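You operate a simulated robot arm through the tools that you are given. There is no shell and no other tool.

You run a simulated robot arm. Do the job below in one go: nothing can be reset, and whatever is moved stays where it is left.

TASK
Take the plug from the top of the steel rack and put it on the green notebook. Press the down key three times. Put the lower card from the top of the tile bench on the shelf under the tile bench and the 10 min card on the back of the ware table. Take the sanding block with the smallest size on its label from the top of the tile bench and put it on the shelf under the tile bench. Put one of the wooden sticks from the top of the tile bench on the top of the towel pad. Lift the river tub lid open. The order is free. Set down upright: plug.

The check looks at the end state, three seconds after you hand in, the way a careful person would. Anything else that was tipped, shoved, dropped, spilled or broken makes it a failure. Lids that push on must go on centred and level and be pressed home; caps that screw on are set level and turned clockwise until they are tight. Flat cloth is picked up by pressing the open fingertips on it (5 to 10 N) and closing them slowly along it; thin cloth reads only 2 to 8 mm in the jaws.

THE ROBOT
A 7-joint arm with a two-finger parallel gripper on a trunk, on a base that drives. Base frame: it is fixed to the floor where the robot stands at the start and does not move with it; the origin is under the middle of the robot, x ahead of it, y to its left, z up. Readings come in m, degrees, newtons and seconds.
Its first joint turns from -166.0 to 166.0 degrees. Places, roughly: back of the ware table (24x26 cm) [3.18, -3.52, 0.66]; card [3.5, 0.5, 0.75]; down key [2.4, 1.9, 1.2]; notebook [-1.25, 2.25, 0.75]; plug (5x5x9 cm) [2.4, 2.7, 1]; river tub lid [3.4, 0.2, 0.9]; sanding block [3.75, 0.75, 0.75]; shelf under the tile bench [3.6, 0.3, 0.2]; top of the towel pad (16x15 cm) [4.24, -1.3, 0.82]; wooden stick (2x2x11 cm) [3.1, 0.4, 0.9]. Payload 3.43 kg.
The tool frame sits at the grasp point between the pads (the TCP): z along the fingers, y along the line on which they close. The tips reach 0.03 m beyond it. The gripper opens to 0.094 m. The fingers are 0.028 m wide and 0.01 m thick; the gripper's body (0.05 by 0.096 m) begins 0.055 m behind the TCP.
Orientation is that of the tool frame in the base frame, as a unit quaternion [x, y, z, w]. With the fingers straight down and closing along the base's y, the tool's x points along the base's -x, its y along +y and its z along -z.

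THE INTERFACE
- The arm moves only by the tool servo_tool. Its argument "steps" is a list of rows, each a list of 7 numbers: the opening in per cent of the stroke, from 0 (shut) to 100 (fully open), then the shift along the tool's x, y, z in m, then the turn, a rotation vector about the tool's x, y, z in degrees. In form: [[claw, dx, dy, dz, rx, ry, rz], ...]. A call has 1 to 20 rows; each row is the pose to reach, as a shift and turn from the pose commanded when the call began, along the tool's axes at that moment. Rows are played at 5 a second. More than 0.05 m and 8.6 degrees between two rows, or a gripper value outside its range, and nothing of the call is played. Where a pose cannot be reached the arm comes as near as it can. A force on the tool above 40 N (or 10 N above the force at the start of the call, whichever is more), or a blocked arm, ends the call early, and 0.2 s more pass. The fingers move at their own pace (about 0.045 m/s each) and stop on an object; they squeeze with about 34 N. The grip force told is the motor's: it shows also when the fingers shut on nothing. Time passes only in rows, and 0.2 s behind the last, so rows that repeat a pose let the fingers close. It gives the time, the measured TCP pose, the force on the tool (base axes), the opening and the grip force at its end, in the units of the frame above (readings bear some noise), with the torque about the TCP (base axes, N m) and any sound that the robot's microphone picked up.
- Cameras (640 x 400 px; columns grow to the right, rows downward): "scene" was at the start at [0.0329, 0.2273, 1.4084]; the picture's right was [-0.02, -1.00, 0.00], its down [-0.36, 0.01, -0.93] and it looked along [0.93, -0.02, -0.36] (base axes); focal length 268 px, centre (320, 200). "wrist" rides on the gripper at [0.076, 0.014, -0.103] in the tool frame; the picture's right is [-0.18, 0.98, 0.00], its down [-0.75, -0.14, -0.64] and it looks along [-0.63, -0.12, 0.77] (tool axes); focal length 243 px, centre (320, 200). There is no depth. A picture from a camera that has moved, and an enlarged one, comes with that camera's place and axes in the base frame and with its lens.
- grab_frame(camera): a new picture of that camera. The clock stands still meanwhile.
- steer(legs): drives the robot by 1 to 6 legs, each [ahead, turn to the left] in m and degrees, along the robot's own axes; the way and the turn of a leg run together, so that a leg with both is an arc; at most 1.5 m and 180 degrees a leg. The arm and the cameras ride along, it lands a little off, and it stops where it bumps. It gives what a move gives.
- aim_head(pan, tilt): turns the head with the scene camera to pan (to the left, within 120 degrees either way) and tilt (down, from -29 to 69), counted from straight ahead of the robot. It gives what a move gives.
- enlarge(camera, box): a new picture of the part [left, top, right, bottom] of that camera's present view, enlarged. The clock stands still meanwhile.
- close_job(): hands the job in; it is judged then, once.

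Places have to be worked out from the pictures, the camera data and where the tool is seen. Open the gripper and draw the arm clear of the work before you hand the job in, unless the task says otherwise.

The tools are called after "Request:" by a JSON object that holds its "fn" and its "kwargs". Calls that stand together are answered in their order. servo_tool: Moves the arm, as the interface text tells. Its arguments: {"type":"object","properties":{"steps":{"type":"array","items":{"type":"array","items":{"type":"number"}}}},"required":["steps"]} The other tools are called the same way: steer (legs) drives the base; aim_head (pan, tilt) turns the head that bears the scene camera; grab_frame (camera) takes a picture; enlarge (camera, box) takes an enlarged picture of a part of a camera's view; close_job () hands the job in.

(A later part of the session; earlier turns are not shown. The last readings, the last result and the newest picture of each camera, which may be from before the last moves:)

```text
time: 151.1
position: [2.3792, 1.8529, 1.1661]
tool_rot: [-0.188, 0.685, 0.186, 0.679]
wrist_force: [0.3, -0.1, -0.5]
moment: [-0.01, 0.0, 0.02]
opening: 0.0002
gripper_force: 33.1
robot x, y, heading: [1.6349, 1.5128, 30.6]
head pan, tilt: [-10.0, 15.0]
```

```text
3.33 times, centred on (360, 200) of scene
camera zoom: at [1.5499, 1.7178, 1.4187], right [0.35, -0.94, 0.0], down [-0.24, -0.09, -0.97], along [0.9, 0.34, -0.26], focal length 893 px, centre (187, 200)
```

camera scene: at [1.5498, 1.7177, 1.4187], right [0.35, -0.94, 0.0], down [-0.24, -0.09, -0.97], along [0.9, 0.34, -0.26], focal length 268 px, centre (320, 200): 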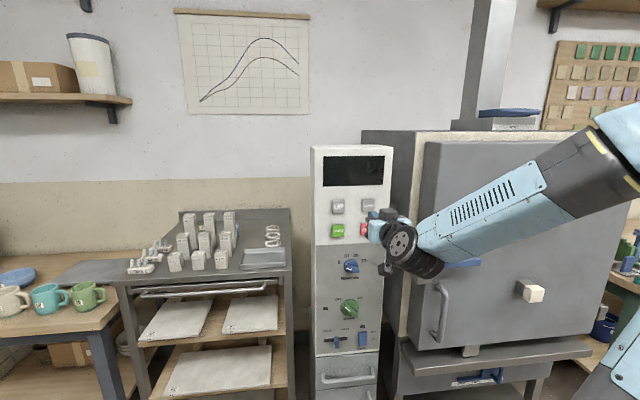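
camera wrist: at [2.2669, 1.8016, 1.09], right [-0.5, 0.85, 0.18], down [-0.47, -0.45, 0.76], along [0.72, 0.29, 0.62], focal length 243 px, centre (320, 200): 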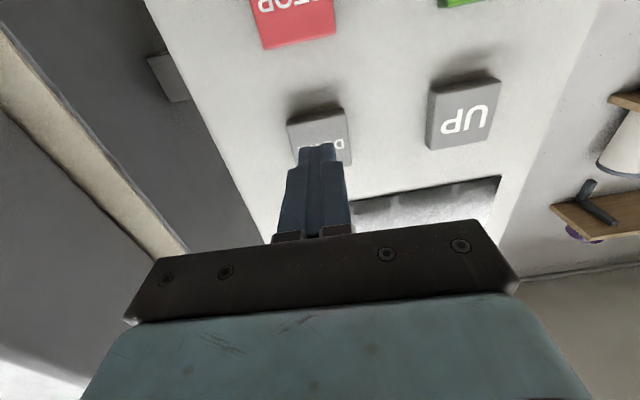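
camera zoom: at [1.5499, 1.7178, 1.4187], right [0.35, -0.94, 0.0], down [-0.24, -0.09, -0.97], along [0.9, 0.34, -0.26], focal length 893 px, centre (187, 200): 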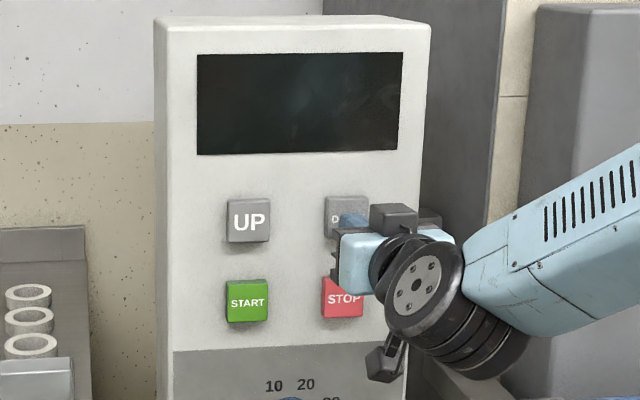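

Display is blank (no readout), so I rely on the clicks. Second press: same travel in.

Request:
{"fn": "servo_tool", "kwargs": {"steps": [[0, 0, 0, 0.004, 0, 0, 0], [0, 0, 0, 0.008, 0, 0, 0], [0, 0, 0, 0.01, 0, 0, 0], [0, 0, 0, 0.012, 0, 0, 0]]}}

```text
time: 152.1
position: [2.3883, 1.8575, 1.1665]
tool_rot: [-0.189, 0.685, 0.187, 0.678]
wrist_force: [-8.1, -1.9, 1.3]
moment: [0.03, -0.09, 0.0]
opening: 0.0
gripper_force: 33.1
robot x, y, heading: [1.6341, 1.5145, 30.5]
head pan, tilt: [-10.0, 15.0]
heard: click
```

Second click. Retreat fully.

Request:
{"fn": "servo_tool", "kwargs": {"steps": [[0, 0, 0, -0.006, 0, 0, 0], [0, 0, 0, -0.012, 0, 0, 0], [0, 0, 0, -0.012, 0, 0, 0]]}}

Request:
{"fn": "servo_tool", "kwargs": {"steps": [[0, 0, 0, 0.004, 0, 0, 0], [0, 0, 0, 0.008, 0, 0, 0], [0, 0, 0, 0.01, 0, 0, 0], [0, 0, 0, 0.012, 0, 0, 0]]}}

```text
time: 152.9
position: [2.3804, 1.852, 1.1659]
tool_rot: [-0.188, 0.685, 0.186, 0.679]
wrist_force: [-0.7, 0.4, -0.4]
moment: [-0.03, -0.01, 0.03]
opening: 0.0002
gripper_force: 33.5
robot x, y, heading: [1.6352, 1.5185, 30.6]
head pan, tilt: [-10.0, 15.0]
```

```text
time: 153.9
position: [2.3887, 1.8573, 1.1659]
tool_rot: [-0.189, 0.686, 0.186, 0.678]
wrist_force: [-6.3, -7.2, -1.6]
moment: [0.05, 0.01, -0.16]
opening: 0.0002
gripper_force: 33.0
robot x, y, heading: [1.6347, 1.516, 30.7]
head pan, tilt: [-10.0, 15.0]
heard: click
```

Third click. Now withdraw the tool 20 cm straight back from the panel.

Request:
{"fn": "servo_tool", "kwargs": {"steps": [[0, 0, 0, -0.02, 0, 0, 0], [0, 0, 0, -0.06, 0, 0, 0], [0, 0, 0, -0.1, 0, 0, 0], [0, 0, 0, -0.14, 0, 0, 0], [0, 0, 0, -0.18, 0, 0, 0], [0, 0, 0, -0.18, 0, 0, 0]]}}

Request:
{"fn": "steer", "kwargs": {"legs": [[-0.3, 0]]}}

Request:
{"fn": "grab_frame", "kwargs": {"camera": "scene"}}

```text
time: 155.3
position: [2.249, 1.768, 1.1755]
tool_rot: [-0.19, 0.685, 0.187, 0.678]
wrist_force: [0.3, 0.2, -0.4]
moment: [0.02, 0.0, 0.0]
opening: 0.0
gripper_force: 32.9
out of reach, approached as far as the arm can: row 5, 6
robot x, y, heading: [1.6327, 1.519, 30.5]
head pan, tilt: [-10.0, 15.0]
```

```text
time: 157.4
position: [1.9912, 1.6177, 1.177]
tool_rot: [-0.189, 0.685, 0.187, 0.678]
wrist_force: [0.1, -0.5, 0.3]
moment: [0.0, -0.03, 0.02]
opening: 0.0
gripper_force: 33.3
robot x, y, heading: [1.3769, 1.3624, 31.0]
head pan, tilt: [-10.0, 15.0]
```

```text
taken
camera scene: at [1.2909, 1.5645, 1.4187], right [0.35, -0.93, 0.0], down [-0.24, -0.09, -0.97], along [0.9, 0.34, -0.26], focal length 268 px, centre (320, 200)
```

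scene: 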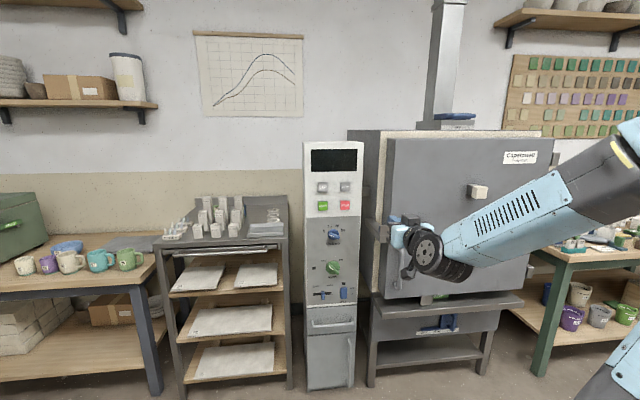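

The rest of the panel is untouched. Rotate the tool back to pointing down with open gripper.

Request:
{"fn": "servo_tool", "kwargs": {"steps": [[0, 0, 0.01, 0, 0, 8, 0], [0, -0.005, 0.02, 0, 0, 16, 0], [0, -0.01, 0.03, 0, 0, 24, 0], [0, -0.015, 0.04, 0, 0, 32, 0], [0, -0.02, 0.05, 0, 0, 40, 0], [0, -0.025, 0.06, 0, 0, 48, 0], [0, -0.03, 0.07, 0, 0, 56, 0], [0, -0.035, 0.08, 0, 0, 64, 0], [0, -0.04, 0.09, 0, 0, 72, 0], [0, -0.045, 0.1, 0, 0, 80, 0], [50, -0.05, 0.11, 0, 0, 88, 0], [100, -0.055, 0.12, 0, 0, 90, 0], [100, -0.055, 0.12, 0, 0, 90, 0]]}}

```text
time: 160.2
position: [1.9287, 1.7215, 1.2328]
tool_rot: [-0.266, 0.964, -0.001, -0.006]
wrist_force: [-0.6, -0.7, 0.2]
moment: [0.0, -0.02, -0.01]
opening: 0.0668
gripper_force: 0.1
robot x, y, heading: [1.3775, 1.363, 30.7]
head pan, tilt: [-10.0, 15.0]
```

Next, the tile bench. Turn right and drive down the aisle between the bucket bench and the wall benches.

Request:
{"fn": "steer", "kwargs": {"legs": [[0, -46]]}}

Request:
{"fn": "steer", "kwargs": {"legs": [[0, -40], [0.9, 0]]}}

Request:
{"fn": "aim_head", "kwargs": {"pan": 60, "tilt": 25}}

Request:
{"fn": "grab_frame", "kwargs": {"camera": "scene"}}

```text
time: 162.9
position: [2.0213, 1.2144, 1.232]
tool_rot: [0.132, 0.991, 0.001, -0.006]
wrist_force: [0.0, -0.3, 0.5]
moment: [-0.03, 0.0, 0.01]
opening: 0.0939
gripper_force: 0.0
robot x, y, heading: [1.3866, 1.4111, -15.2]
head pan, tilt: [-10.0, 15.0]
```

```text
time: 169.7
position: [2.2381, 0.1318, 1.234]
tool_rot: [0.467, 0.884, 0.003, -0.004]
wrist_force: [-0.4, 0.4, -0.3]
moment: [0.04, -0.02, -0.02]
opening: 0.0939
gripper_force: 0.0
robot x, y, heading: [1.8962, 0.6927, -55.5]
head pan, tilt: [-10.0, 15.0]
```

```text
time: 171.1
position: [2.236, 0.1318, 1.2307]
tool_rot: [0.467, 0.884, 0.003, -0.005]
wrist_force: [-0.5, 0.8, -0.7]
moment: [0.02, -0.02, 0.01]
opening: 0.094
gripper_force: 0.1
robot x, y, heading: [1.8987, 0.696, -55.6]
head pan, tilt: [60.0, 25.0]
```

```text
taken
camera scene: at [2.1465, 0.8841, 1.4025], right [0.08, -1.0, 0.0], down [-0.42, -0.03, -0.91], along [0.9, 0.07, -0.42], focal length 268 px, centre (320, 200)
```

scene: 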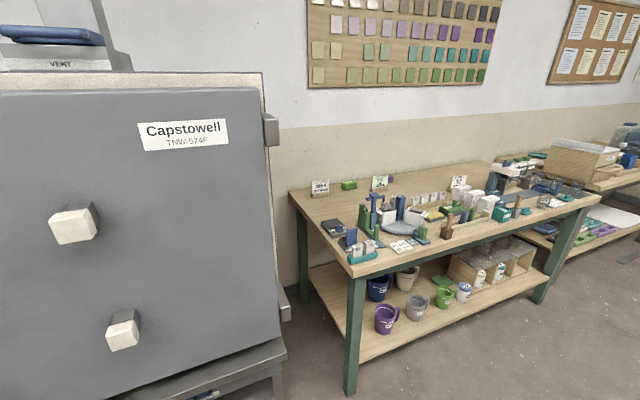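

The tile bench is crowded. Zoom in on its left and right parts.

Request:
{"fn": "enlarge", "kwargs": {"camera": "scene", "box": [290, 160, 450, 270]}}

Request:
{"fn": "enlarge", "kwargs": {"camera": "scene", "box": [430, 130, 640, 270]}}

Request:
{"fn": "enlarge", "kwargs": {"camera": "scene", "box": [330, 220, 580, 370]}}

```text
3.64 times, centred on (370, 215) of scene
camera zoom: at [2.1465, 0.8841, 1.4025], right [0.08, -1.0, 0.0], down [-0.42, -0.03, -0.91], along [0.9, 0.07, -0.42], focal length 974 px, centre (138, 146)
```

zoom: 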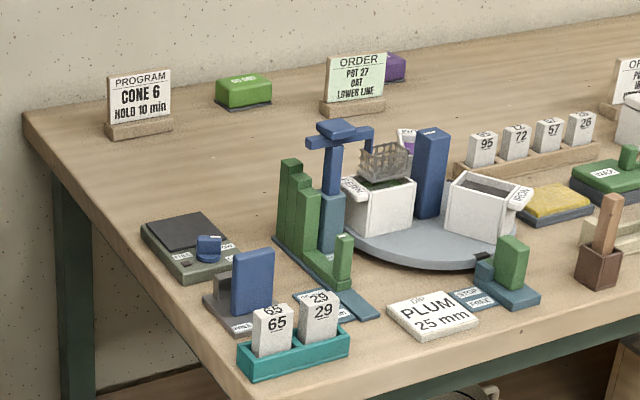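

```text
2.86 times, centred on (535, 200) of scene
camera zoom: at [2.1465, 0.8841, 1.4025], right [0.08, -1.0, 0.0], down [-0.42, -0.03, -0.91], along [0.9, 0.07, -0.42], focal length 766 px, centre (-294, 200)
```

zoom: 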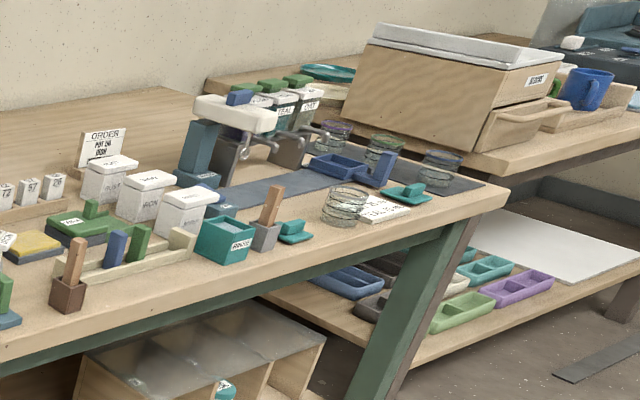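

```text
2.56 times, centred on (455, 295) of scene
camera zoom: at [2.1465, 0.8841, 1.4025], right [0.08, -1.0, 0.0], down [-0.42, -0.03, -0.91], along [0.9, 0.07, -0.42], focal length 686 px, centre (-26, -43)
```

zoom: 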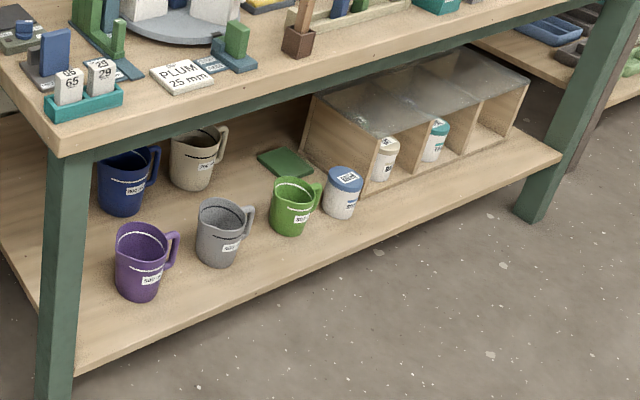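

I need closer views to read labels. Drive along the bench and turn to face it.

Request:
{"fn": "steer", "kwargs": {"legs": [[0.6, 0], [0, 42]]}}

Request:
{"fn": "steer", "kwargs": {"legs": [[0, 42]]}}

Request:
{"fn": "aim_head", "kwargs": {"pan": 0, "tilt": 25}}

Request:
{"fn": "grab_frame", "kwargs": {"camera": "scene"}}

```text
time: 176.7
position: [2.8668, 0.0296, 1.2325]
tool_rot: [0.11, 0.994, 0.001, -0.005]
wrist_force: [-0.2, 0.1, -0.3]
moment: [0.05, 0.05, 0.0]
opening: 0.0939
gripper_force: 0.1
robot x, y, heading: [2.2248, 0.1662, -13.1]
head pan, tilt: [60.0, 25.0]
```

```text
time: 179.3
position: [2.7872, 0.5011, 1.2324]
tool_rot: [-0.258, 0.966, -0.001, -0.004]
wrist_force: [-0.4, 0.2, 0.2]
moment: [0.0, -0.03, 0.02]
opening: 0.0943
gripper_force: 0.0
robot x, y, heading: [2.2455, 0.1269, 29.8]
head pan, tilt: [60.0, 25.0]
```

```text
time: 180.6
position: [2.7873, 0.5007, 1.2322]
tool_rot: [-0.259, 0.966, -0.001, -0.005]
wrist_force: [0.4, -0.2, -0.5]
moment: [-0.03, 0.01, 0.01]
opening: 0.0938
gripper_force: 0.0
robot x, y, heading: [2.247, 0.1189, 29.4]
head pan, tilt: [0.0, 25.0]
```

```text
taken
camera scene: at [2.1566, 0.3413, 1.4024], right [0.49, -0.87, 0.0], down [-0.37, -0.21, -0.91], along [0.79, 0.44, -0.42], focal length 268 px, centre (320, 200)
```

scene: 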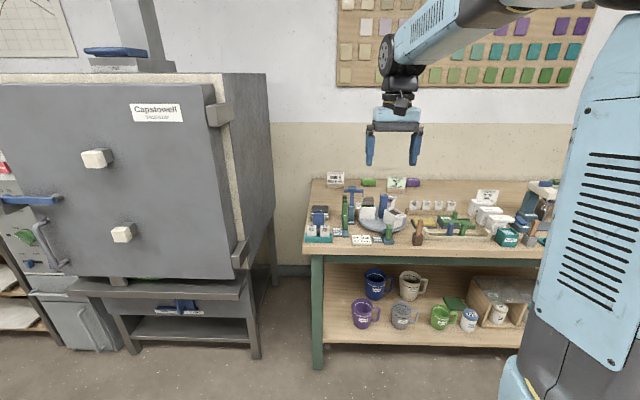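

Zoom in on the bench top in sections.

Request:
{"fn": "enlarge", "kwargs": {"camera": "scene", "box": [300, 165, 420, 250]}}

Request:
{"fn": "enlarge", "kwargs": {"camera": "scene", "box": [400, 165, 545, 255]}}

Request:
{"fn": "grab_frame", "kwargs": {"camera": "wrist"}}

```text
4.71 times, centred on (360, 208) of scene
camera zoom: at [2.1566, 0.3413, 1.4024], right [0.49, -0.87, 0.0], down [-0.37, -0.21, -0.91], along [0.79, 0.44, -0.42], focal length 1261 px, centre (132, 165)
```

zoom: 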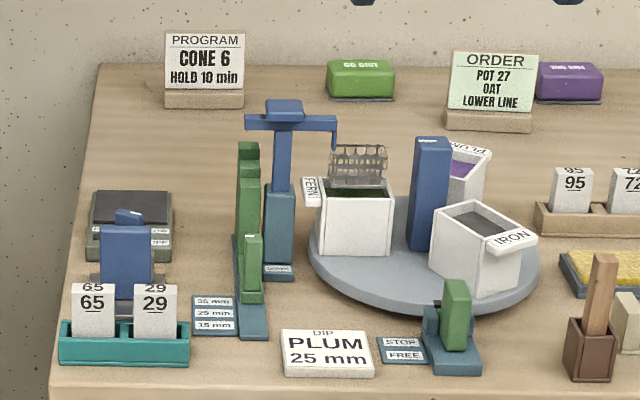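

```text
4.41 times, centred on (472, 210) of scene
camera zoom: at [2.1566, 0.3413, 1.4024], right [0.49, -0.87, 0.0], down [-0.37, -0.21, -0.91], along [0.79, 0.44, -0.42], focal length 1183 px, centre (-353, 156)
```

zoom: 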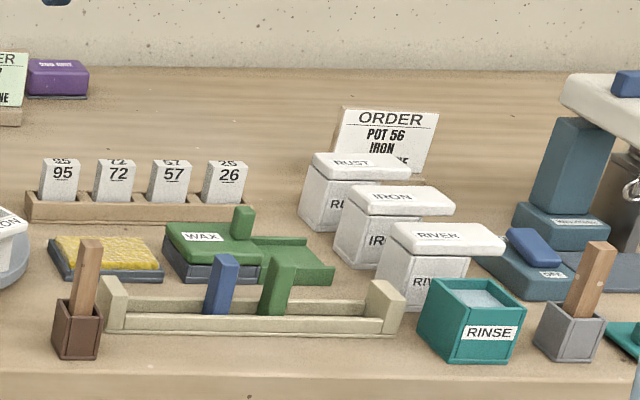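

```text
taken
camera wrist: at [2.7153, 0.4762, 1.3363], right [-0.33, 0.94, 0.0], down [0.73, 0.26, 0.63], along [0.6, 0.21, -0.77], focal length 243 px, centre (320, 200)
```

wrist: 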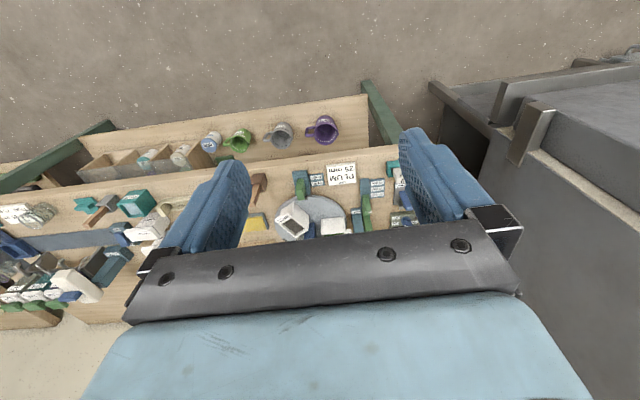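

Cards: "PROGRAM … HOLD 10 min", "ORDER … LOWER LINE" (pot 27), and another order (pot 56). Sanding blocks (60 grit green, a purple one) are far back. I drive nearer to the bench.

Request:
{"fn": "steer", "kwargs": {"legs": [[0.4, 0]]}}

Request:
{"fn": "aim_head", "kwargs": {"pan": 0, "tilt": 45}}

Request:
{"fn": "grab_frame", "kwargs": {"camera": "scene"}}

Request:
{"fn": "grab_frame", "kwargs": {"camera": "wrist"}}

```text
time: 183.1
position: [3.1392, 0.6951, 1.2331]
tool_rot: [-0.256, 0.967, -0.001, -0.005]
wrist_force: [0.5, -0.1, -0.6]
moment: [0.0, 0.0, -0.01]
opening: 0.0942
gripper_force: 0.0
robot x, y, heading: [2.5994, 0.3149, 29.1]
head pan, tilt: [0.0, 25.0]
```

```text
time: 184.0
position: [3.1386, 0.6966, 1.2326]
tool_rot: [-0.256, 0.967, -0.001, -0.005]
wrist_force: [0.2, 0.3, -0.8]
moment: [-0.02, 0.0, -0.02]
opening: 0.0939
gripper_force: 0.1
robot x, y, heading: [2.5968, 0.3185, 29.3]
head pan, tilt: [0.0, 45.0]
```

```text
taken
camera scene: at [2.498, 0.533, 1.3719], right [0.49, -0.87, 0.0], down [-0.62, -0.34, -0.71], along [0.62, 0.34, -0.71], focal length 268 px, centre (320, 200)
```

scene: 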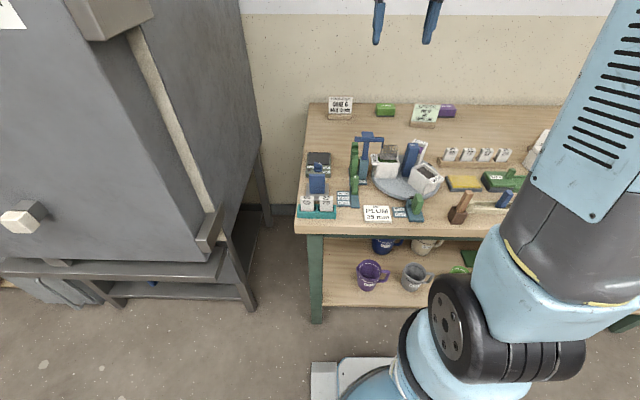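

```text
taken
camera wrist: at [3.0665, 0.6714, 1.3367], right [-0.33, 0.94, 0.0], down [0.73, 0.25, 0.63], along [0.6, 0.21, -0.77], focal length 243 px, centre (320, 200)
```

wrist: 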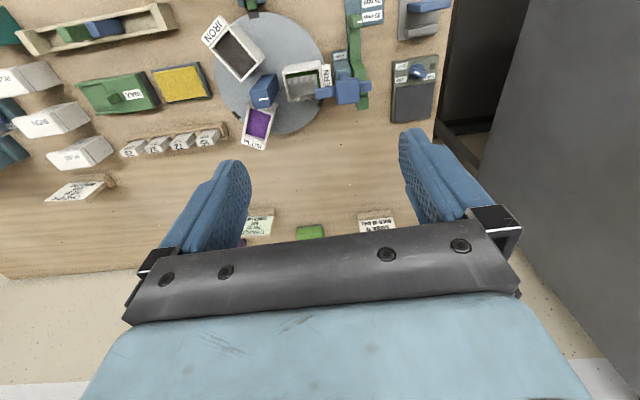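

Zoom in on the far items for accurate positions and labels.

Request:
{"fn": "enlarge", "kwargs": {"camera": "scene", "box": [310, 85, 470, 195]}}

Request:
{"fn": "enlarge", "kwargs": {"camera": "wrist", "box": [200, 190, 420, 270]}}

Request:
{"fn": "enlarge", "kwargs": {"camera": "wrist", "box": [0, 40, 240, 220]}}

```text
3.64 times, centred on (390, 140) of scene
camera zoom: at [2.498, 0.533, 1.3719], right [0.49, -0.87, 0.0], down [-0.62, -0.34, -0.71], along [0.62, 0.34, -0.71], focal length 974 px, centre (66, 418)
```

zoom: 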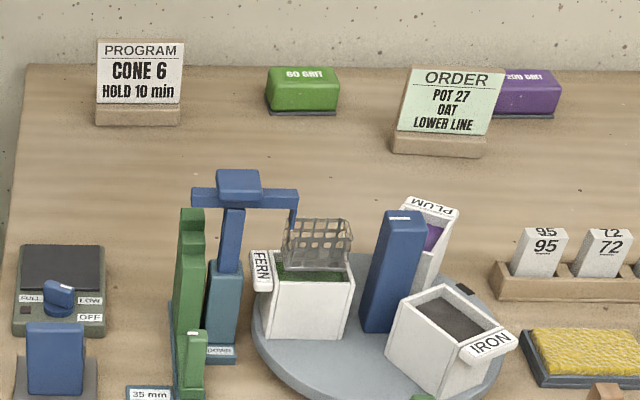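

```text
2.91 times, centred on (310, 230) of wrist
camera zoom: at [3.0665, 0.6714, 1.3367], right [-0.33, 0.94, 0.0], down [0.73, 0.25, 0.63], along [0.6, 0.21, -0.77], focal length 706 px, centre (349, 113)
```

zoom: 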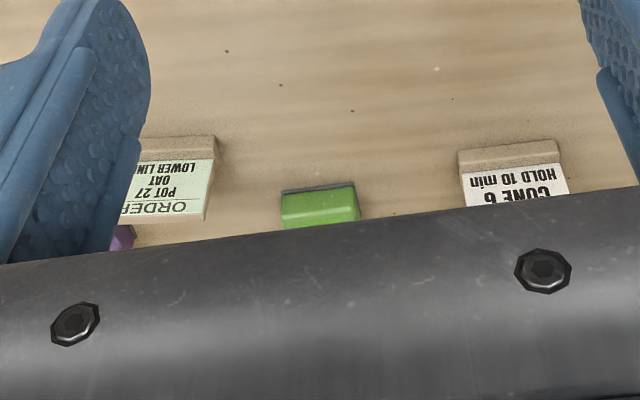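

```text
2.22 times, centred on (120, 130) of wrist
camera zoom: at [3.0665, 0.6714, 1.3367], right [-0.33, 0.94, 0.0], down [0.73, 0.25, 0.63], along [0.6, 0.21, -0.77], focal length 539 px, centre (764, 356)
```

zoom: 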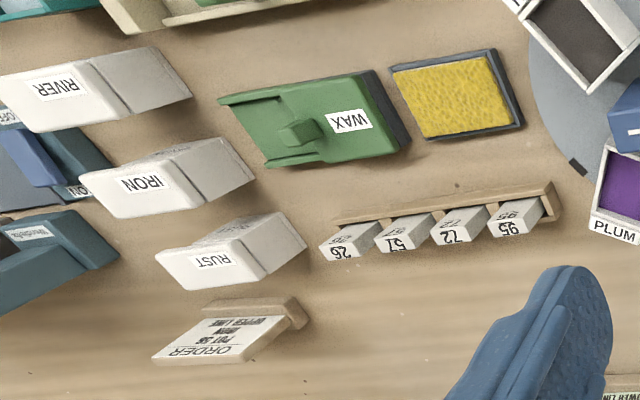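

The pot-27 card says LOWER LINE, the pot-56 one UPPER LINE; green is the smallest grit. I now test how far the arm reaches forward at safe height above the bench items.

Request:
{"fn": "servo_tool", "kwargs": {"steps": [[100, -0.035, -0.025, 0, 0, 0, 0], [100, -0.07, -0.05, 0, 0, 0, 0], [100, -0.105, -0.075, 0, 0, 0, 0], [100, -0.14, -0.1, 0, 0, 0, 0], [100, -0.175, -0.125, 0, 0, 0, 0], [100, -0.21, -0.15, 0, 0, 0, 0], [100, -0.245, -0.175, 0.01, 0, 0, 0], [100, -0.28, -0.2, 0.02, 0, 0, 0], [100, -0.315, -0.225, 0.03, 0, 0, 0], [100, -0.35, -0.25, 0.04, 0, 0, 0], [100, -0.385, -0.27, 0.05, 0, 0, 0], [100, -0.42, -0.28, 0.06, 0, 0, 0], [100, -0.42, -0.28, 0.06, 0, 0, 0]]}}

Request:
{"fn": "grab_frame", "kwargs": {"camera": "wrist"}}

Request:
{"fn": "grab_frame", "kwargs": {"camera": "scene"}}

```text
time: 186.8
position: [3.5667, 0.6427, 1.1599]
tool_rot: [-0.256, 0.967, -0.002, -0.006]
wrist_force: [0.1, -0.4, 0.8]
moment: [0.02, -0.01, 0.01]
opening: 0.0941
gripper_force: 0.1
out of reach, approached as far as the arm can: row 10, 11, 12, 13
robot x, y, heading: [2.5961, 0.3177, 29.2]
head pan, tilt: [0.0, 45.0]
```

```text
taken
camera wrist: at [3.4955, 0.6191, 1.2632], right [-0.33, 0.94, 0.0], down [0.73, 0.25, 0.63], along [0.6, 0.21, -0.77], focal length 243 px, centre (320, 200)
```

wrist: 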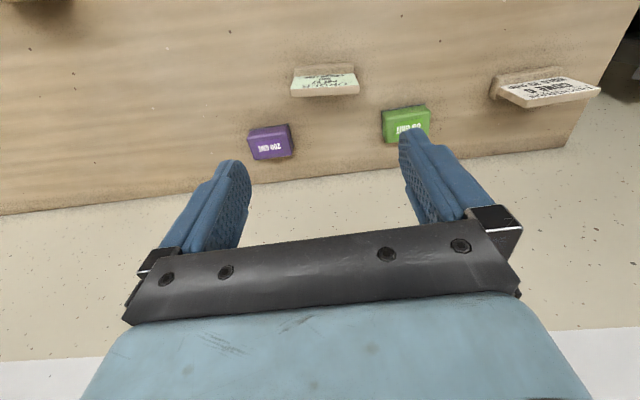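

```text
taken
camera scene: at [2.4982, 0.5331, 1.3719], right [0.49, -0.87, 0.0], down [-0.62, -0.34, -0.71], along [0.62, 0.34, -0.71], focal length 268 px, centre (320, 200)
```

scene: 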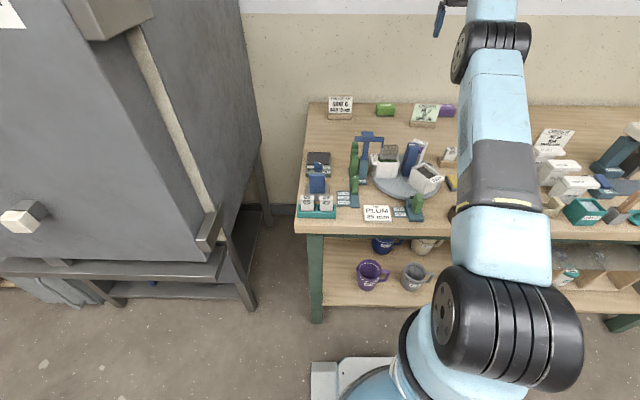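

The arm can reach about 1.02 m at this height. This overhead view is good for positions; zoom.

Request:
{"fn": "enlarge", "kwargs": {"camera": "wrist", "box": [230, 50, 450, 170]}}

Request:
{"fn": "enlarge", "kwargs": {"camera": "wrist", "box": [460, 40, 640, 160]}}

```text
2.91 times, centred on (340, 110) of wrist
camera zoom: at [3.4955, 0.6191, 1.2632], right [-0.33, 0.94, 0.0], down [0.73, 0.25, 0.63], along [0.6, 0.21, -0.77], focal length 706 px, centre (262, 462)
```

zoom: 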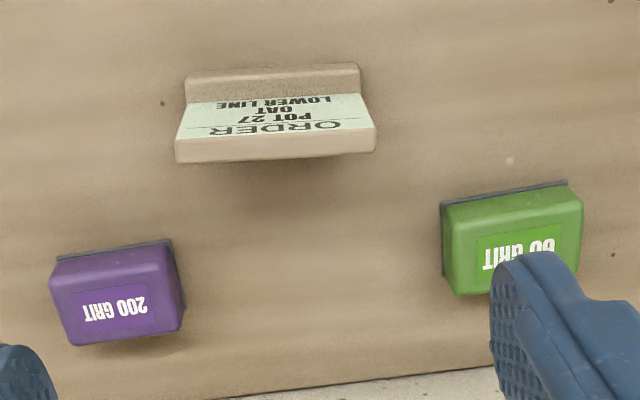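

```text
3.33 times, centred on (550, 100) of wrist
camera zoom: at [3.4955, 0.6191, 1.2632], right [-0.33, 0.94, 0.0], down [0.73, 0.25, 0.63], along [0.6, 0.21, -0.77], focal length 809 px, centre (-447, 533)
```

zoom: 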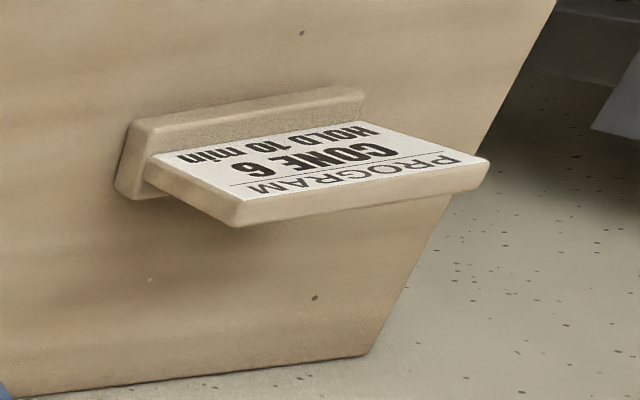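

The bench top works out to z≈0.80; LOWER card ≈ (3.58, 0.64), green block centre ≈ (3.61, 0.82). I pull the arm back a bit, then edge 0.13 m closer to the bench.

Request:
{"fn": "servo_tool", "kwargs": {"steps": [[100, 0.04, 0.01, -0.01, 0, 0, 0], [100, 0.08, 0.02, -0.02, 0, 0, 0], [100, 0.12, 0.03, -0.03, 0, 0, 0], [100, 0.16, 0.04, -0.04, 0, 0, 0], [100, 0.2, 0.05, -0.05, 0, 0, 0], [100, 0.24, 0.06, -0.06, 0, 0, 0], [100, 0.24, 0.06, -0.06, 0, 0, 0]]}}

Request:
{"fn": "steer", "kwargs": {"legs": [[0.13, 0]]}}

Request:
{"fn": "aim_head", "kwargs": {"pan": 0, "tilt": 55}}

Request:
{"fn": "grab_frame", "kwargs": {"camera": "scene"}}

```text
time: 188.4
position: [3.3299, 0.5755, 1.2198]
tool_rot: [-0.257, 0.967, -0.001, -0.005]
wrist_force: [0.1, -0.3, 0.8]
moment: [0.01, -0.05, 0.0]
opening: 0.094
gripper_force: 0.2
robot x, y, heading: [2.5938, 0.3146, 29.5]
head pan, tilt: [0.0, 45.0]
```

```text
time: 189.7
position: [3.444, 0.6404, 1.22]
tool_rot: [-0.258, 0.966, -0.001, -0.005]
wrist_force: [0.7, -0.7, 0.3]
moment: [-0.07, -0.03, 0.03]
opening: 0.0941
gripper_force: 0.1
robot x, y, heading: [2.7076, 0.3847, 29.3]
head pan, tilt: [0.0, 45.0]
```

```text
time: 190.4
position: [3.4441, 0.6409, 1.219]
tool_rot: [-0.258, 0.966, -0.001, -0.005]
wrist_force: [-0.4, 0.2, 0.2]
moment: [0.01, -0.02, 0.01]
opening: 0.094
gripper_force: 0.1
robot x, y, heading: [2.7121, 0.3828, 29.4]
head pan, tilt: [0.0, 55.0]
```

```text
taken
camera scene: at [2.6043, 0.5923, 1.3585], right [0.49, -0.87, 0.0], down [-0.71, -0.4, -0.57], along [0.5, 0.28, -0.82], focal length 268 px, centre (320, 200)
```

scene: 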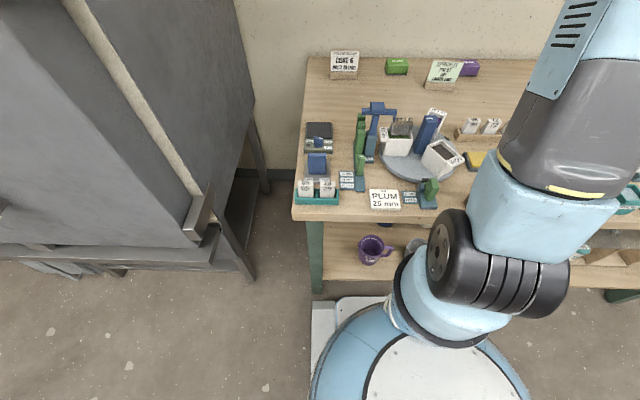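

Good standing place. Now yaw the tool by +90° so that the jaws close front-to-back, at this safe height.

Request:
{"fn": "servo_tool", "kwargs": {"steps": [[100, 0, 0, 0, 0, 0, -8], [100, 0, 0, 0, 0, 0, -16], [100, 0, 0, 0, 0, 0, -24], [100, 0, 0, 0, 0, 0, -32], [100, 0, 0, 0, 0, 0, -40], [100, 0, 0, 0, 0, 0, -48], [100, 0, 0, 0, 0, 0, -56], [100, 0, 0, 0, 0, 0, -64], [100, 0, 0, 0, 0, 0, -72], [100, 0, 0, 0, 0, 0, -80], [100, 0, 0, 0, 0, 0, -88], [100, 0, 0, 0, 0, 0, -91], [100, 0, 0, 0, 0, 0, -91]]}}

Request:
{"fn": "grab_frame", "kwargs": {"camera": "wrist"}}

Request:
{"fn": "aim_head", "kwargs": {"pan": -5, "tilt": 35}}

Request:
{"fn": "grab_frame", "kwargs": {"camera": "scene"}}

```text
time: 193.2
position: [3.4446, 0.641, 1.2188]
tool_rot: [0.87, -0.493, -0.003, 0.004]
wrist_force: [-0.5, 0.4, 0.4]
moment: [0.02, 0.0, -0.01]
opening: 0.0941
gripper_force: 0.0
robot x, y, heading: [2.7096, 0.382, 29.3]
head pan, tilt: [0.0, 55.0]
```

```text
taken
camera wrist: at [3.472, 0.5692, 1.3222], right [-0.94, -0.35, 0.01], down [-0.26, 0.72, 0.64], along [-0.23, 0.6, -0.77], focal length 243 px, centre (320, 200)
```

wrist: 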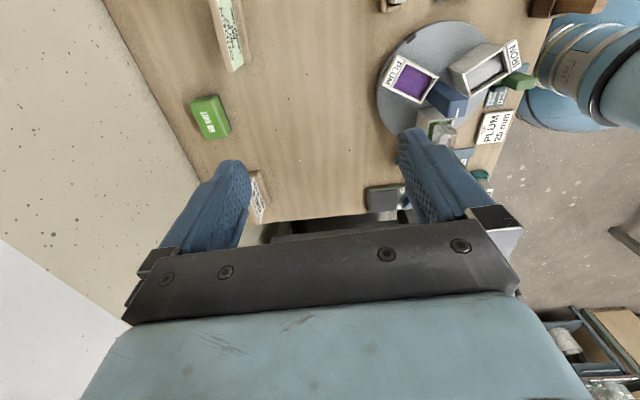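

```text
time: 194.0
position: [3.4452, 0.6412, 1.2196]
tool_rot: [0.87, -0.493, -0.002, 0.005]
wrist_force: [0.2, 0.2, 0.3]
moment: [0.03, 0.0, 0.0]
opening: 0.0939
gripper_force: 0.1
robot x, y, heading: [2.7091, 0.3826, 29.2]
head pan, tilt: [-5.0, 35.0]
```

```text
taken
camera scene: at [2.6217, 0.5932, 1.3866], right [0.41, -0.91, 0.0], down [-0.52, -0.24, -0.82], along [0.75, 0.34, -0.57], focal length 268 px, centre (320, 200)
```

scene: 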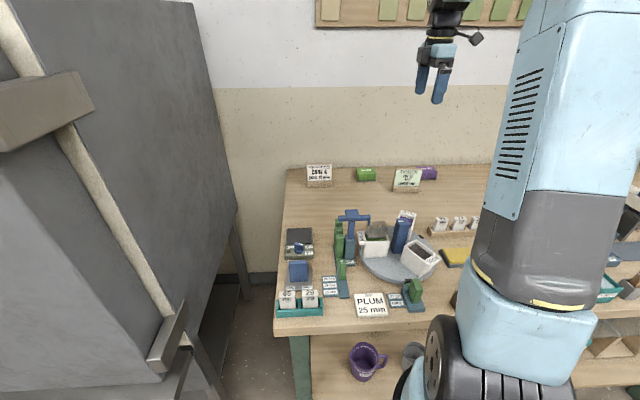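

Zoom both cameras on the LOWER card to fix its place and lean.

Request:
{"fn": "enlarge", "kwargs": {"camera": "scene", "box": [340, 150, 460, 220]}}

Request:
{"fn": "enlarge", "kwargs": {"camera": "wrist", "box": [160, 0, 290, 150]}}

```text
5.33 times, centred on (400, 185) of scene
camera zoom: at [2.6217, 0.5932, 1.3866], right [0.41, -0.91, 0.0], down [-0.52, -0.24, -0.82], along [0.75, 0.34, -0.57], focal length 1429 px, centre (-107, 280)
```

zoom: 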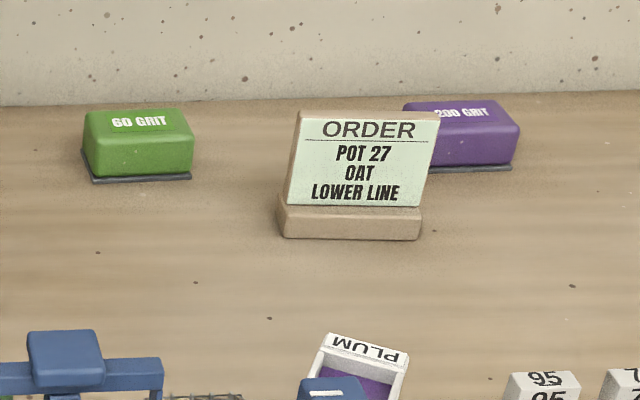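

```text
2.67 times, centred on (225, 75) of wrist
camera zoom: at [3.4719, 0.5692, 1.3222], right [-0.94, -0.35, 0.01], down [-0.26, 0.72, 0.64], along [-0.23, 0.6, -0.77], focal length 647 px, centre (573, 533)
```

zoom: 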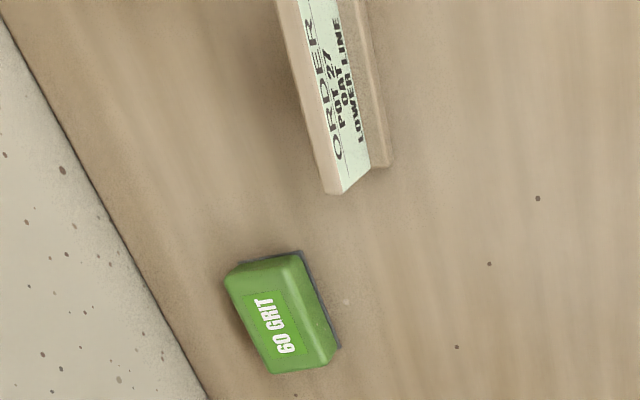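

The LOWER card's slab is centred around (3.60, 0.66), top at z≈0.89. Move the tool above it and look again.

Request:
{"fn": "servo_tool", "kwargs": {"steps": [[100, 0.02, -0.035, 0.0, 0, 0, 0], [100, 0.04, -0.07, 0.02, 0, 0, 0], [100, 0.06, -0.105, 0.04, 0, 0, 0], [100, 0.08, -0.14, 0.06, 0, 0, 0], [100, 0.084, -0.142, 0.1, 0, 0, 0], [100, 0.084, -0.142, 0.14, 0, 0, 0], [100, 0.084, -0.142, 0.17, 0, 0, 0], [100, 0.084, -0.142, 0.17, 0, 0, 0]]}}

Request:
{"fn": "grab_frame", "kwargs": {"camera": "wrist"}}

Request:
{"fn": "grab_frame", "kwargs": {"camera": "scene"}}

```text
time: 195.8
position: [3.6092, 0.642, 1.0486]
tool_rot: [0.87, -0.492, -0.004, 0.005]
wrist_force: [0.2, -0.5, 0.1]
moment: [0.01, -0.01, -0.03]
opening: 0.0939
gripper_force: 0.0
robot x, y, heading: [2.7149, 0.3805, 29.4]
head pan, tilt: [-5.0, 35.0]
```

```text
taken
camera wrist: at [3.6356, 0.5702, 1.1517], right [-0.94, -0.35, 0.01], down [-0.26, 0.72, 0.64], along [-0.23, 0.6, -0.77], focal length 243 px, centre (320, 200)
```

wrist: 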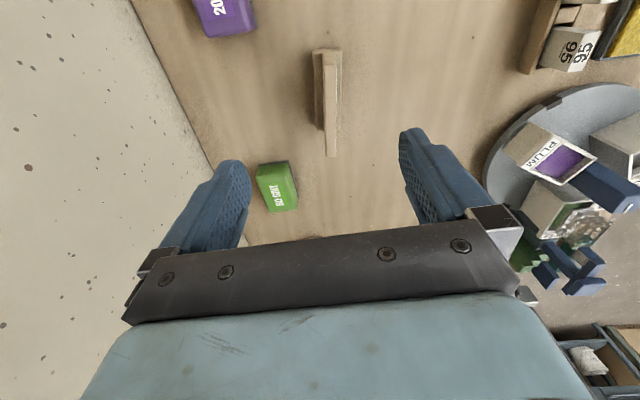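

```text
taken
camera scene: at [2.6219, 0.5933, 1.3867], right [0.41, -0.91, 0.0], down [-0.52, -0.24, -0.82], along [0.75, 0.34, -0.57], focal length 268 px, centre (320, 200)
```

scene: 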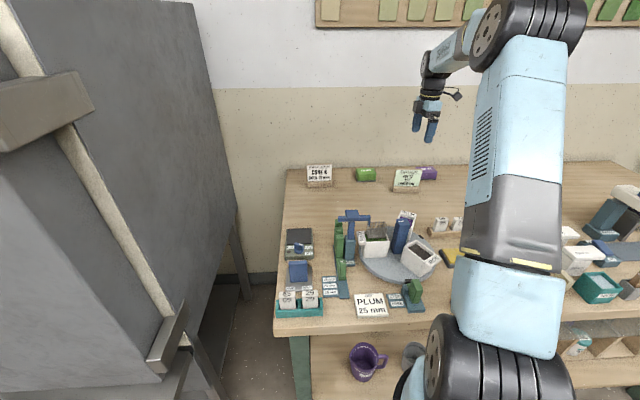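

Request:
{"fn": "enlarge", "kwargs": {"camera": "wrist", "box": [250, 30, 400, 230]}}

Request:
{"fn": "enlarge", "kwargs": {"camera": "scene", "box": [350, 80, 480, 210]}}

```text
2.00 times, centred on (325, 130) of wrist
camera zoom: at [3.6356, 0.5702, 1.1517], right [-0.94, -0.35, 0.01], down [-0.26, 0.72, 0.64], along [-0.23, 0.6, -0.77], focal length 485 px, centre (310, 340)
```

zoom: 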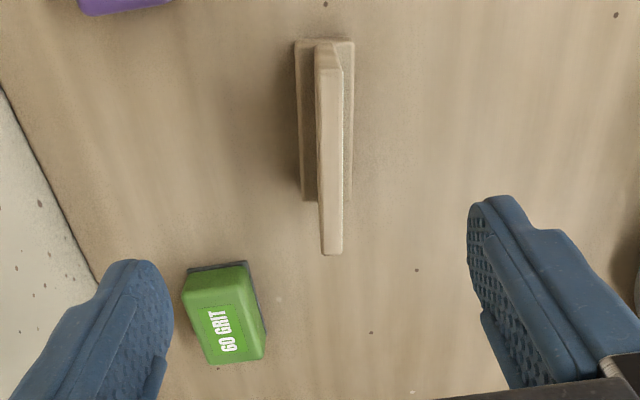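

```text
3.08 times, centred on (415, 145) of scene
camera zoom: at [2.6219, 0.5933, 1.3867], right [0.41, -0.91, 0.0], down [-0.52, -0.24, -0.82], along [0.75, 0.34, -0.57], focal length 825 px, centre (28, 369)
```

zoom: 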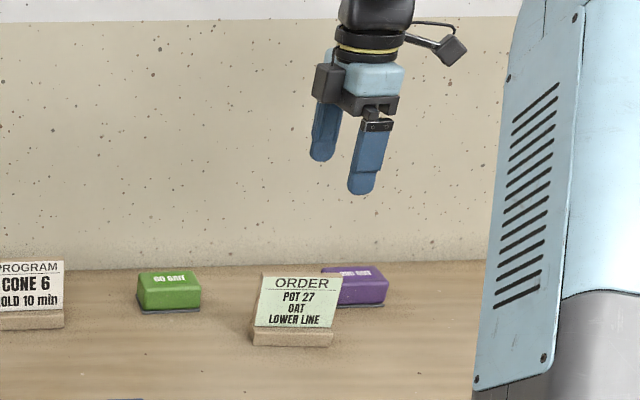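

The card is centred at (3.590, 0.657), yawed ~9° off the jaws. I align the yaw and tilt the tool 30° to the side (so the card can later be set upright under the bench top).

Request:
{"fn": "servo_tool", "kwargs": {"steps": [[100, -0.001, 0.004, 0, 0.6, -7.5, 2.3], [100, -0.002, 0.008, 0, 1.2, -15, 4.6], [100, -0.003, 0.0125, 0.01, 1.85, -22.5, 6.9], [100, -0.003, 0.0125, 0.02, 2.46, -29.96, 9.19], [100, -0.003, 0.0125, 0.02, 2.46, -29.96, 9.19]]}}

Request:
{"fn": "grab_frame", "kwargs": {"camera": "wrist"}}

Request:
{"fn": "enlarge", "kwargs": {"camera": "scene", "box": [350, 80, 480, 210]}}

```text
time: 197.0
position: [3.5958, 0.6366, 1.0298]
tool_rot: [0.797, -0.545, -0.217, -0.142]
wrist_force: [-0.4, -1.3, 1.0]
moment: [-0.03, -0.02, -0.01]
opening: 0.094
gripper_force: 0.1
robot x, y, heading: [2.7149, 0.3825, 29.2]
head pan, tilt: [-5.0, 35.0]
```

```text
taken
camera wrist: at [3.6249, 0.5225, 1.0792], right [-0.97, -0.21, 0.1], down [0.02, 0.36, 0.93], along [-0.23, 0.91, -0.35], focal length 243 px, centre (320, 200)
```

wrist: 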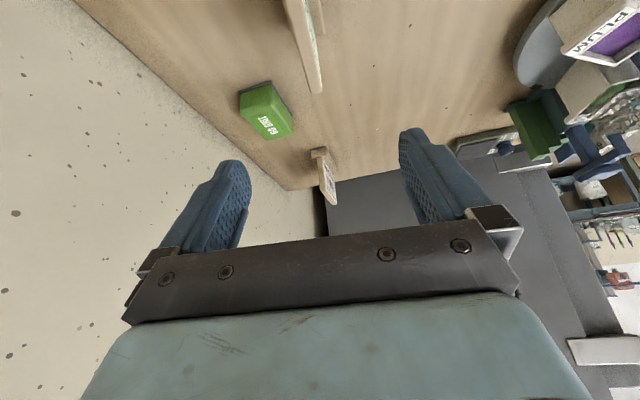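

```text
3.08 times, centred on (415, 145) of scene
camera zoom: at [2.6218, 0.5933, 1.3867], right [0.41, -0.91, 0.0], down [-0.52, -0.24, -0.82], along [0.75, 0.34, -0.57], focal length 825 px, centre (28, 369)
```

zoom: 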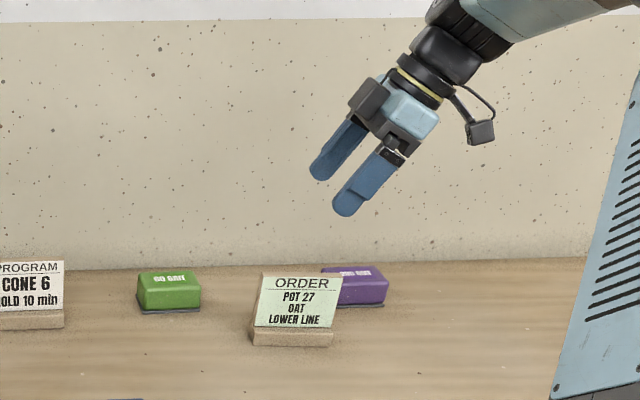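

Tilt is right. Lower until the fingertips are just above the card's top.

Request:
{"fn": "servo_tool", "kwargs": {"steps": [[100, 0.02, 0, 0.0346, 0, 0, 0], [100, 0.04, 0, 0.069, 0, 0, 0], [100, 0.05, 0, 0.0864, 0, 0, 0], [100, 0.05, 0, 0.0864, 0, 0, 0]]}}

Request:
{"fn": "grab_frame", "kwargs": {"camera": "wrist"}}

Request:
{"fn": "enlarge", "kwargs": {"camera": "scene", "box": [370, 130, 470, 210]}}

```text
time: 198.0
position: [3.5929, 0.6345, 0.9269]
tool_rot: [0.797, -0.546, -0.216, -0.141]
wrist_force: [0.2, 0.5, -0.2]
moment: [0.0, 0.0, 0.02]
opening: 0.0942
gripper_force: 0.0
robot x, y, heading: [2.7071, 0.3829, 29.2]
head pan, tilt: [-5.0, 35.0]
```

```text
taken
camera wrist: at [3.6233, 0.5215, 0.9782], right [-0.97, -0.21, 0.1], down [0.02, 0.37, 0.93], along [-0.23, 0.91, -0.35], focal length 243 px, centre (320, 200)
```

wrist: 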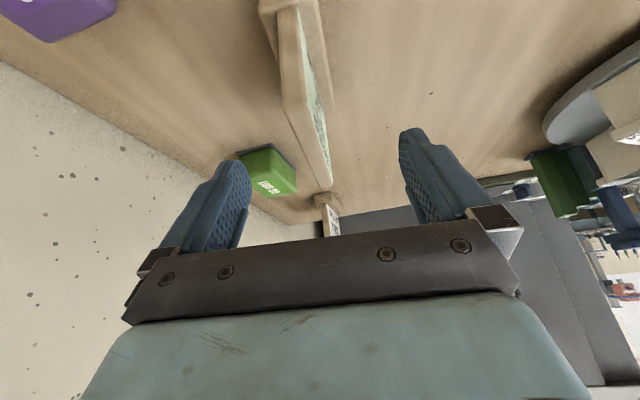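

```text
5.00 times, centred on (420, 170) of scene
camera zoom: at [2.6219, 0.5932, 1.3867], right [0.41, -0.91, 0.0], down [-0.52, -0.24, -0.82], along [0.75, 0.34, -0.57], focal length 1340 px, centre (-180, 350)
```

zoom: 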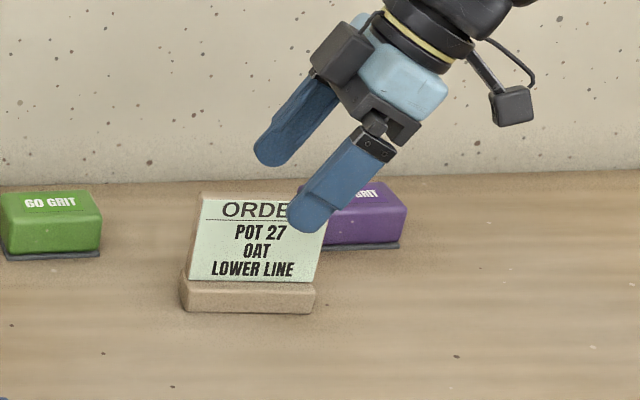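

The card slab is centred between the jaws. Descend 6.5 cm and close.

Request:
{"fn": "servo_tool", "kwargs": {"steps": [[100, 0.0125, 0, 0.0216, 0, 0, 0], [100, 0.025, 0, 0.043, 0, 0, 0], [100, 0.0325, 0, 0.056, 0, 0, 0], [100, 0.0325, 0, 0.056, 0, 0, 0]]}}

Request:
{"fn": "enlarge", "kwargs": {"camera": "scene", "box": [370, 130, 470, 210]}}

Request:
{"fn": "grab_frame", "kwargs": {"camera": "wrist"}}

```text
time: 199.0
position: [3.5932, 0.6338, 0.8651]
tool_rot: [0.798, -0.545, -0.217, -0.141]
wrist_force: [-0.7, 0.4, 0.0]
moment: [0.01, -0.02, 0.01]
opening: 0.0942
gripper_force: 0.1
robot x, y, heading: [2.7096, 0.3841, 29.3]
head pan, tilt: [-5.0, 35.0]
```

```text
5.00 times, centred on (420, 170) of scene
camera zoom: at [2.6219, 0.5933, 1.3867], right [0.41, -0.91, 0.0], down [-0.52, -0.24, -0.82], along [0.75, 0.34, -0.57], focal length 1340 px, centre (-180, 350)
```

zoom: 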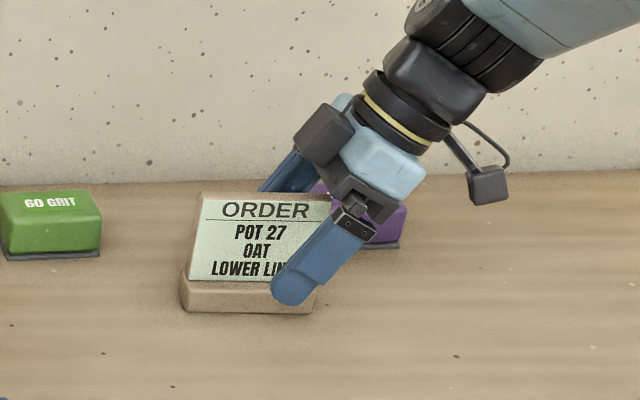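

```text
taken
camera wrist: at [3.6232, 0.5207, 0.9154], right [-0.97, -0.21, 0.1], down [0.02, 0.37, 0.93], along [-0.23, 0.91, -0.35], focal length 243 px, centre (320, 200)
```

wrist: 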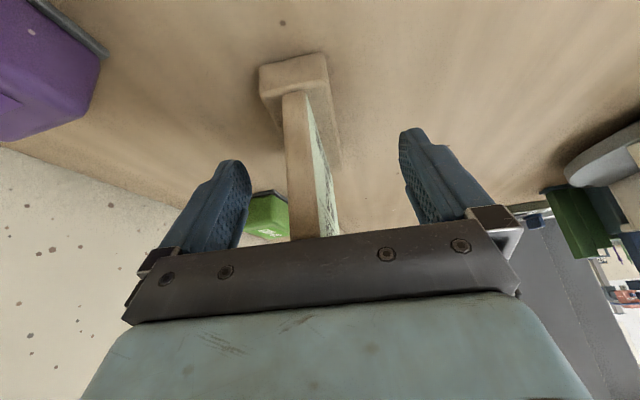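

Slab sits ~6 mm toward the wall from jaw centre; shift and close gently.

Request:
{"fn": "servo_tool", "kwargs": {"steps": [[100, 0, -0.006, 0, 0, 0, 0], [60, 0, -0.006, 0, 0, 0, 0], [40, 0, -0.006, 0, 0, 0, 0], [25, 0, -0.006, 0, 0, 0, 0], [15, 0, -0.006, 0, 0, 0, 0], [0, 0, -0.006, 0, 0, 0, 0], [0, 0, -0.006, 0, 0, 0, 0], [0, 0, -0.006, 0, 0, 0, 0]]}}

Request:
{"fn": "enlarge", "kwargs": {"camera": "scene", "box": [370, 130, 470, 210]}}

```text
time: 200.8
position: [3.5993, 0.636, 0.8649]
tool_rot: [0.797, -0.545, -0.216, -0.141]
wrist_force: [0.0, -0.8, -0.4]
moment: [0.03, -0.01, -0.03]
opening: 0.0169
gripper_force: 34.1
robot x, y, heading: [2.7138, 0.3829, 29.2]
head pan, tilt: [-5.0, 35.0]
```

```text
5.00 times, centred on (420, 170) of scene
camera zoom: at [2.6219, 0.5933, 1.3867], right [0.41, -0.91, 0.0], down [-0.52, -0.24, -0.82], along [0.75, 0.34, -0.57], focal length 1340 px, centre (-180, 350)
```

zoom: 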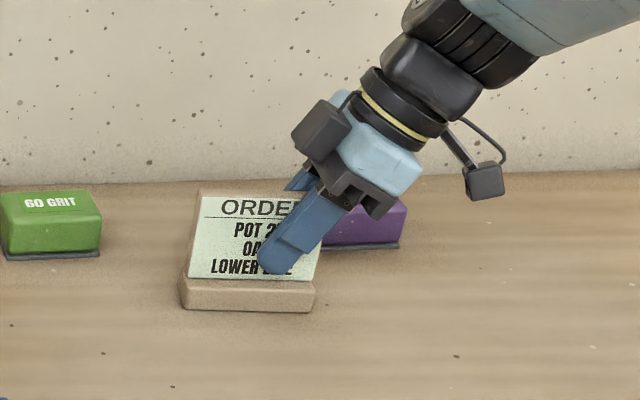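

Gripped (17 mm). Lift straight up.

Request:
{"fn": "servo_tool", "kwargs": {"steps": [[0, -0.01, 0, -0.017, 0, 0, 0], [0, -0.03, 0, -0.052, 0, 0, 0], [0, -0.05, 0, -0.086, 0, 0, 0], [0, -0.07, 0, -0.121, 0, 0, 0], [0, -0.09, 0, -0.155, 0, 0, 0], [0, -0.11, 0, -0.19, 0, 0, 0], [0, -0.13, 0, -0.225, 0, 0, 0], [0, -0.15, 0, -0.26, 0, 0, 0], [0, -0.15, 0, -0.26, 0, 0, 0]]}}

Request:
{"fn": "grab_frame", "kwargs": {"camera": "scene"}}

Request:
{"fn": "grab_frame", "kwargs": {"camera": "wrist"}}

```text
time: 202.8
position: [3.6014, 0.6383, 1.1639]
tool_rot: [0.798, -0.545, -0.216, -0.141]
wrist_force: [-0.3, -0.6, -1.4]
moment: [-0.03, -0.01, -0.01]
opening: 0.0167
gripper_force: 34.1
robot x, y, heading: [2.7097, 0.3831, 29.2]
head pan, tilt: [-5.0, 35.0]
```

```text
taken
camera scene: at [2.6219, 0.5932, 1.3867], right [0.41, -0.91, 0.0], down [-0.52, -0.24, -0.82], along [0.75, 0.34, -0.57], focal length 268 px, centre (320, 200)
```

scene: 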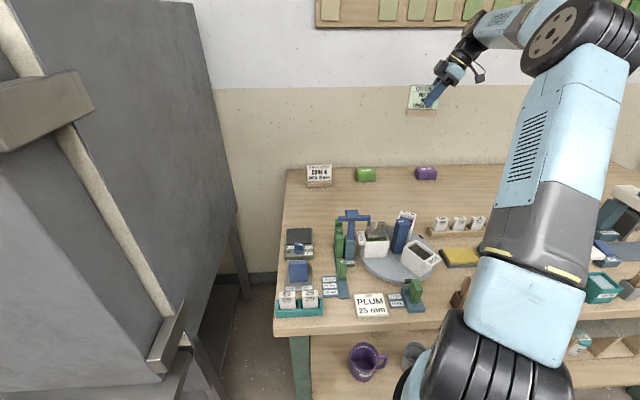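

```text
taken
camera wrist: at [3.6316, 0.5251, 1.2144], right [-0.97, -0.21, 0.1], down [0.02, 0.37, 0.93], along [-0.23, 0.91, -0.35], focal length 243 px, centre (320, 200)
```

wrist: 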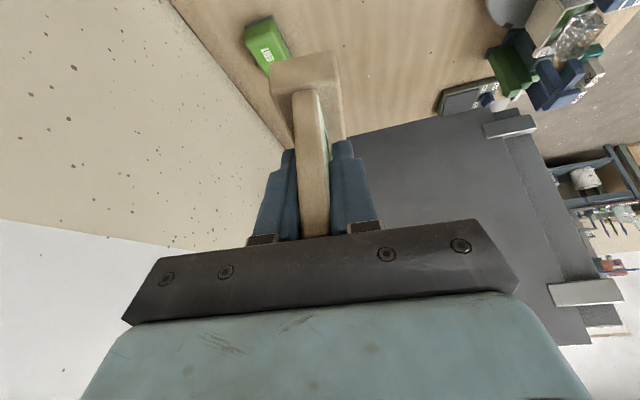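

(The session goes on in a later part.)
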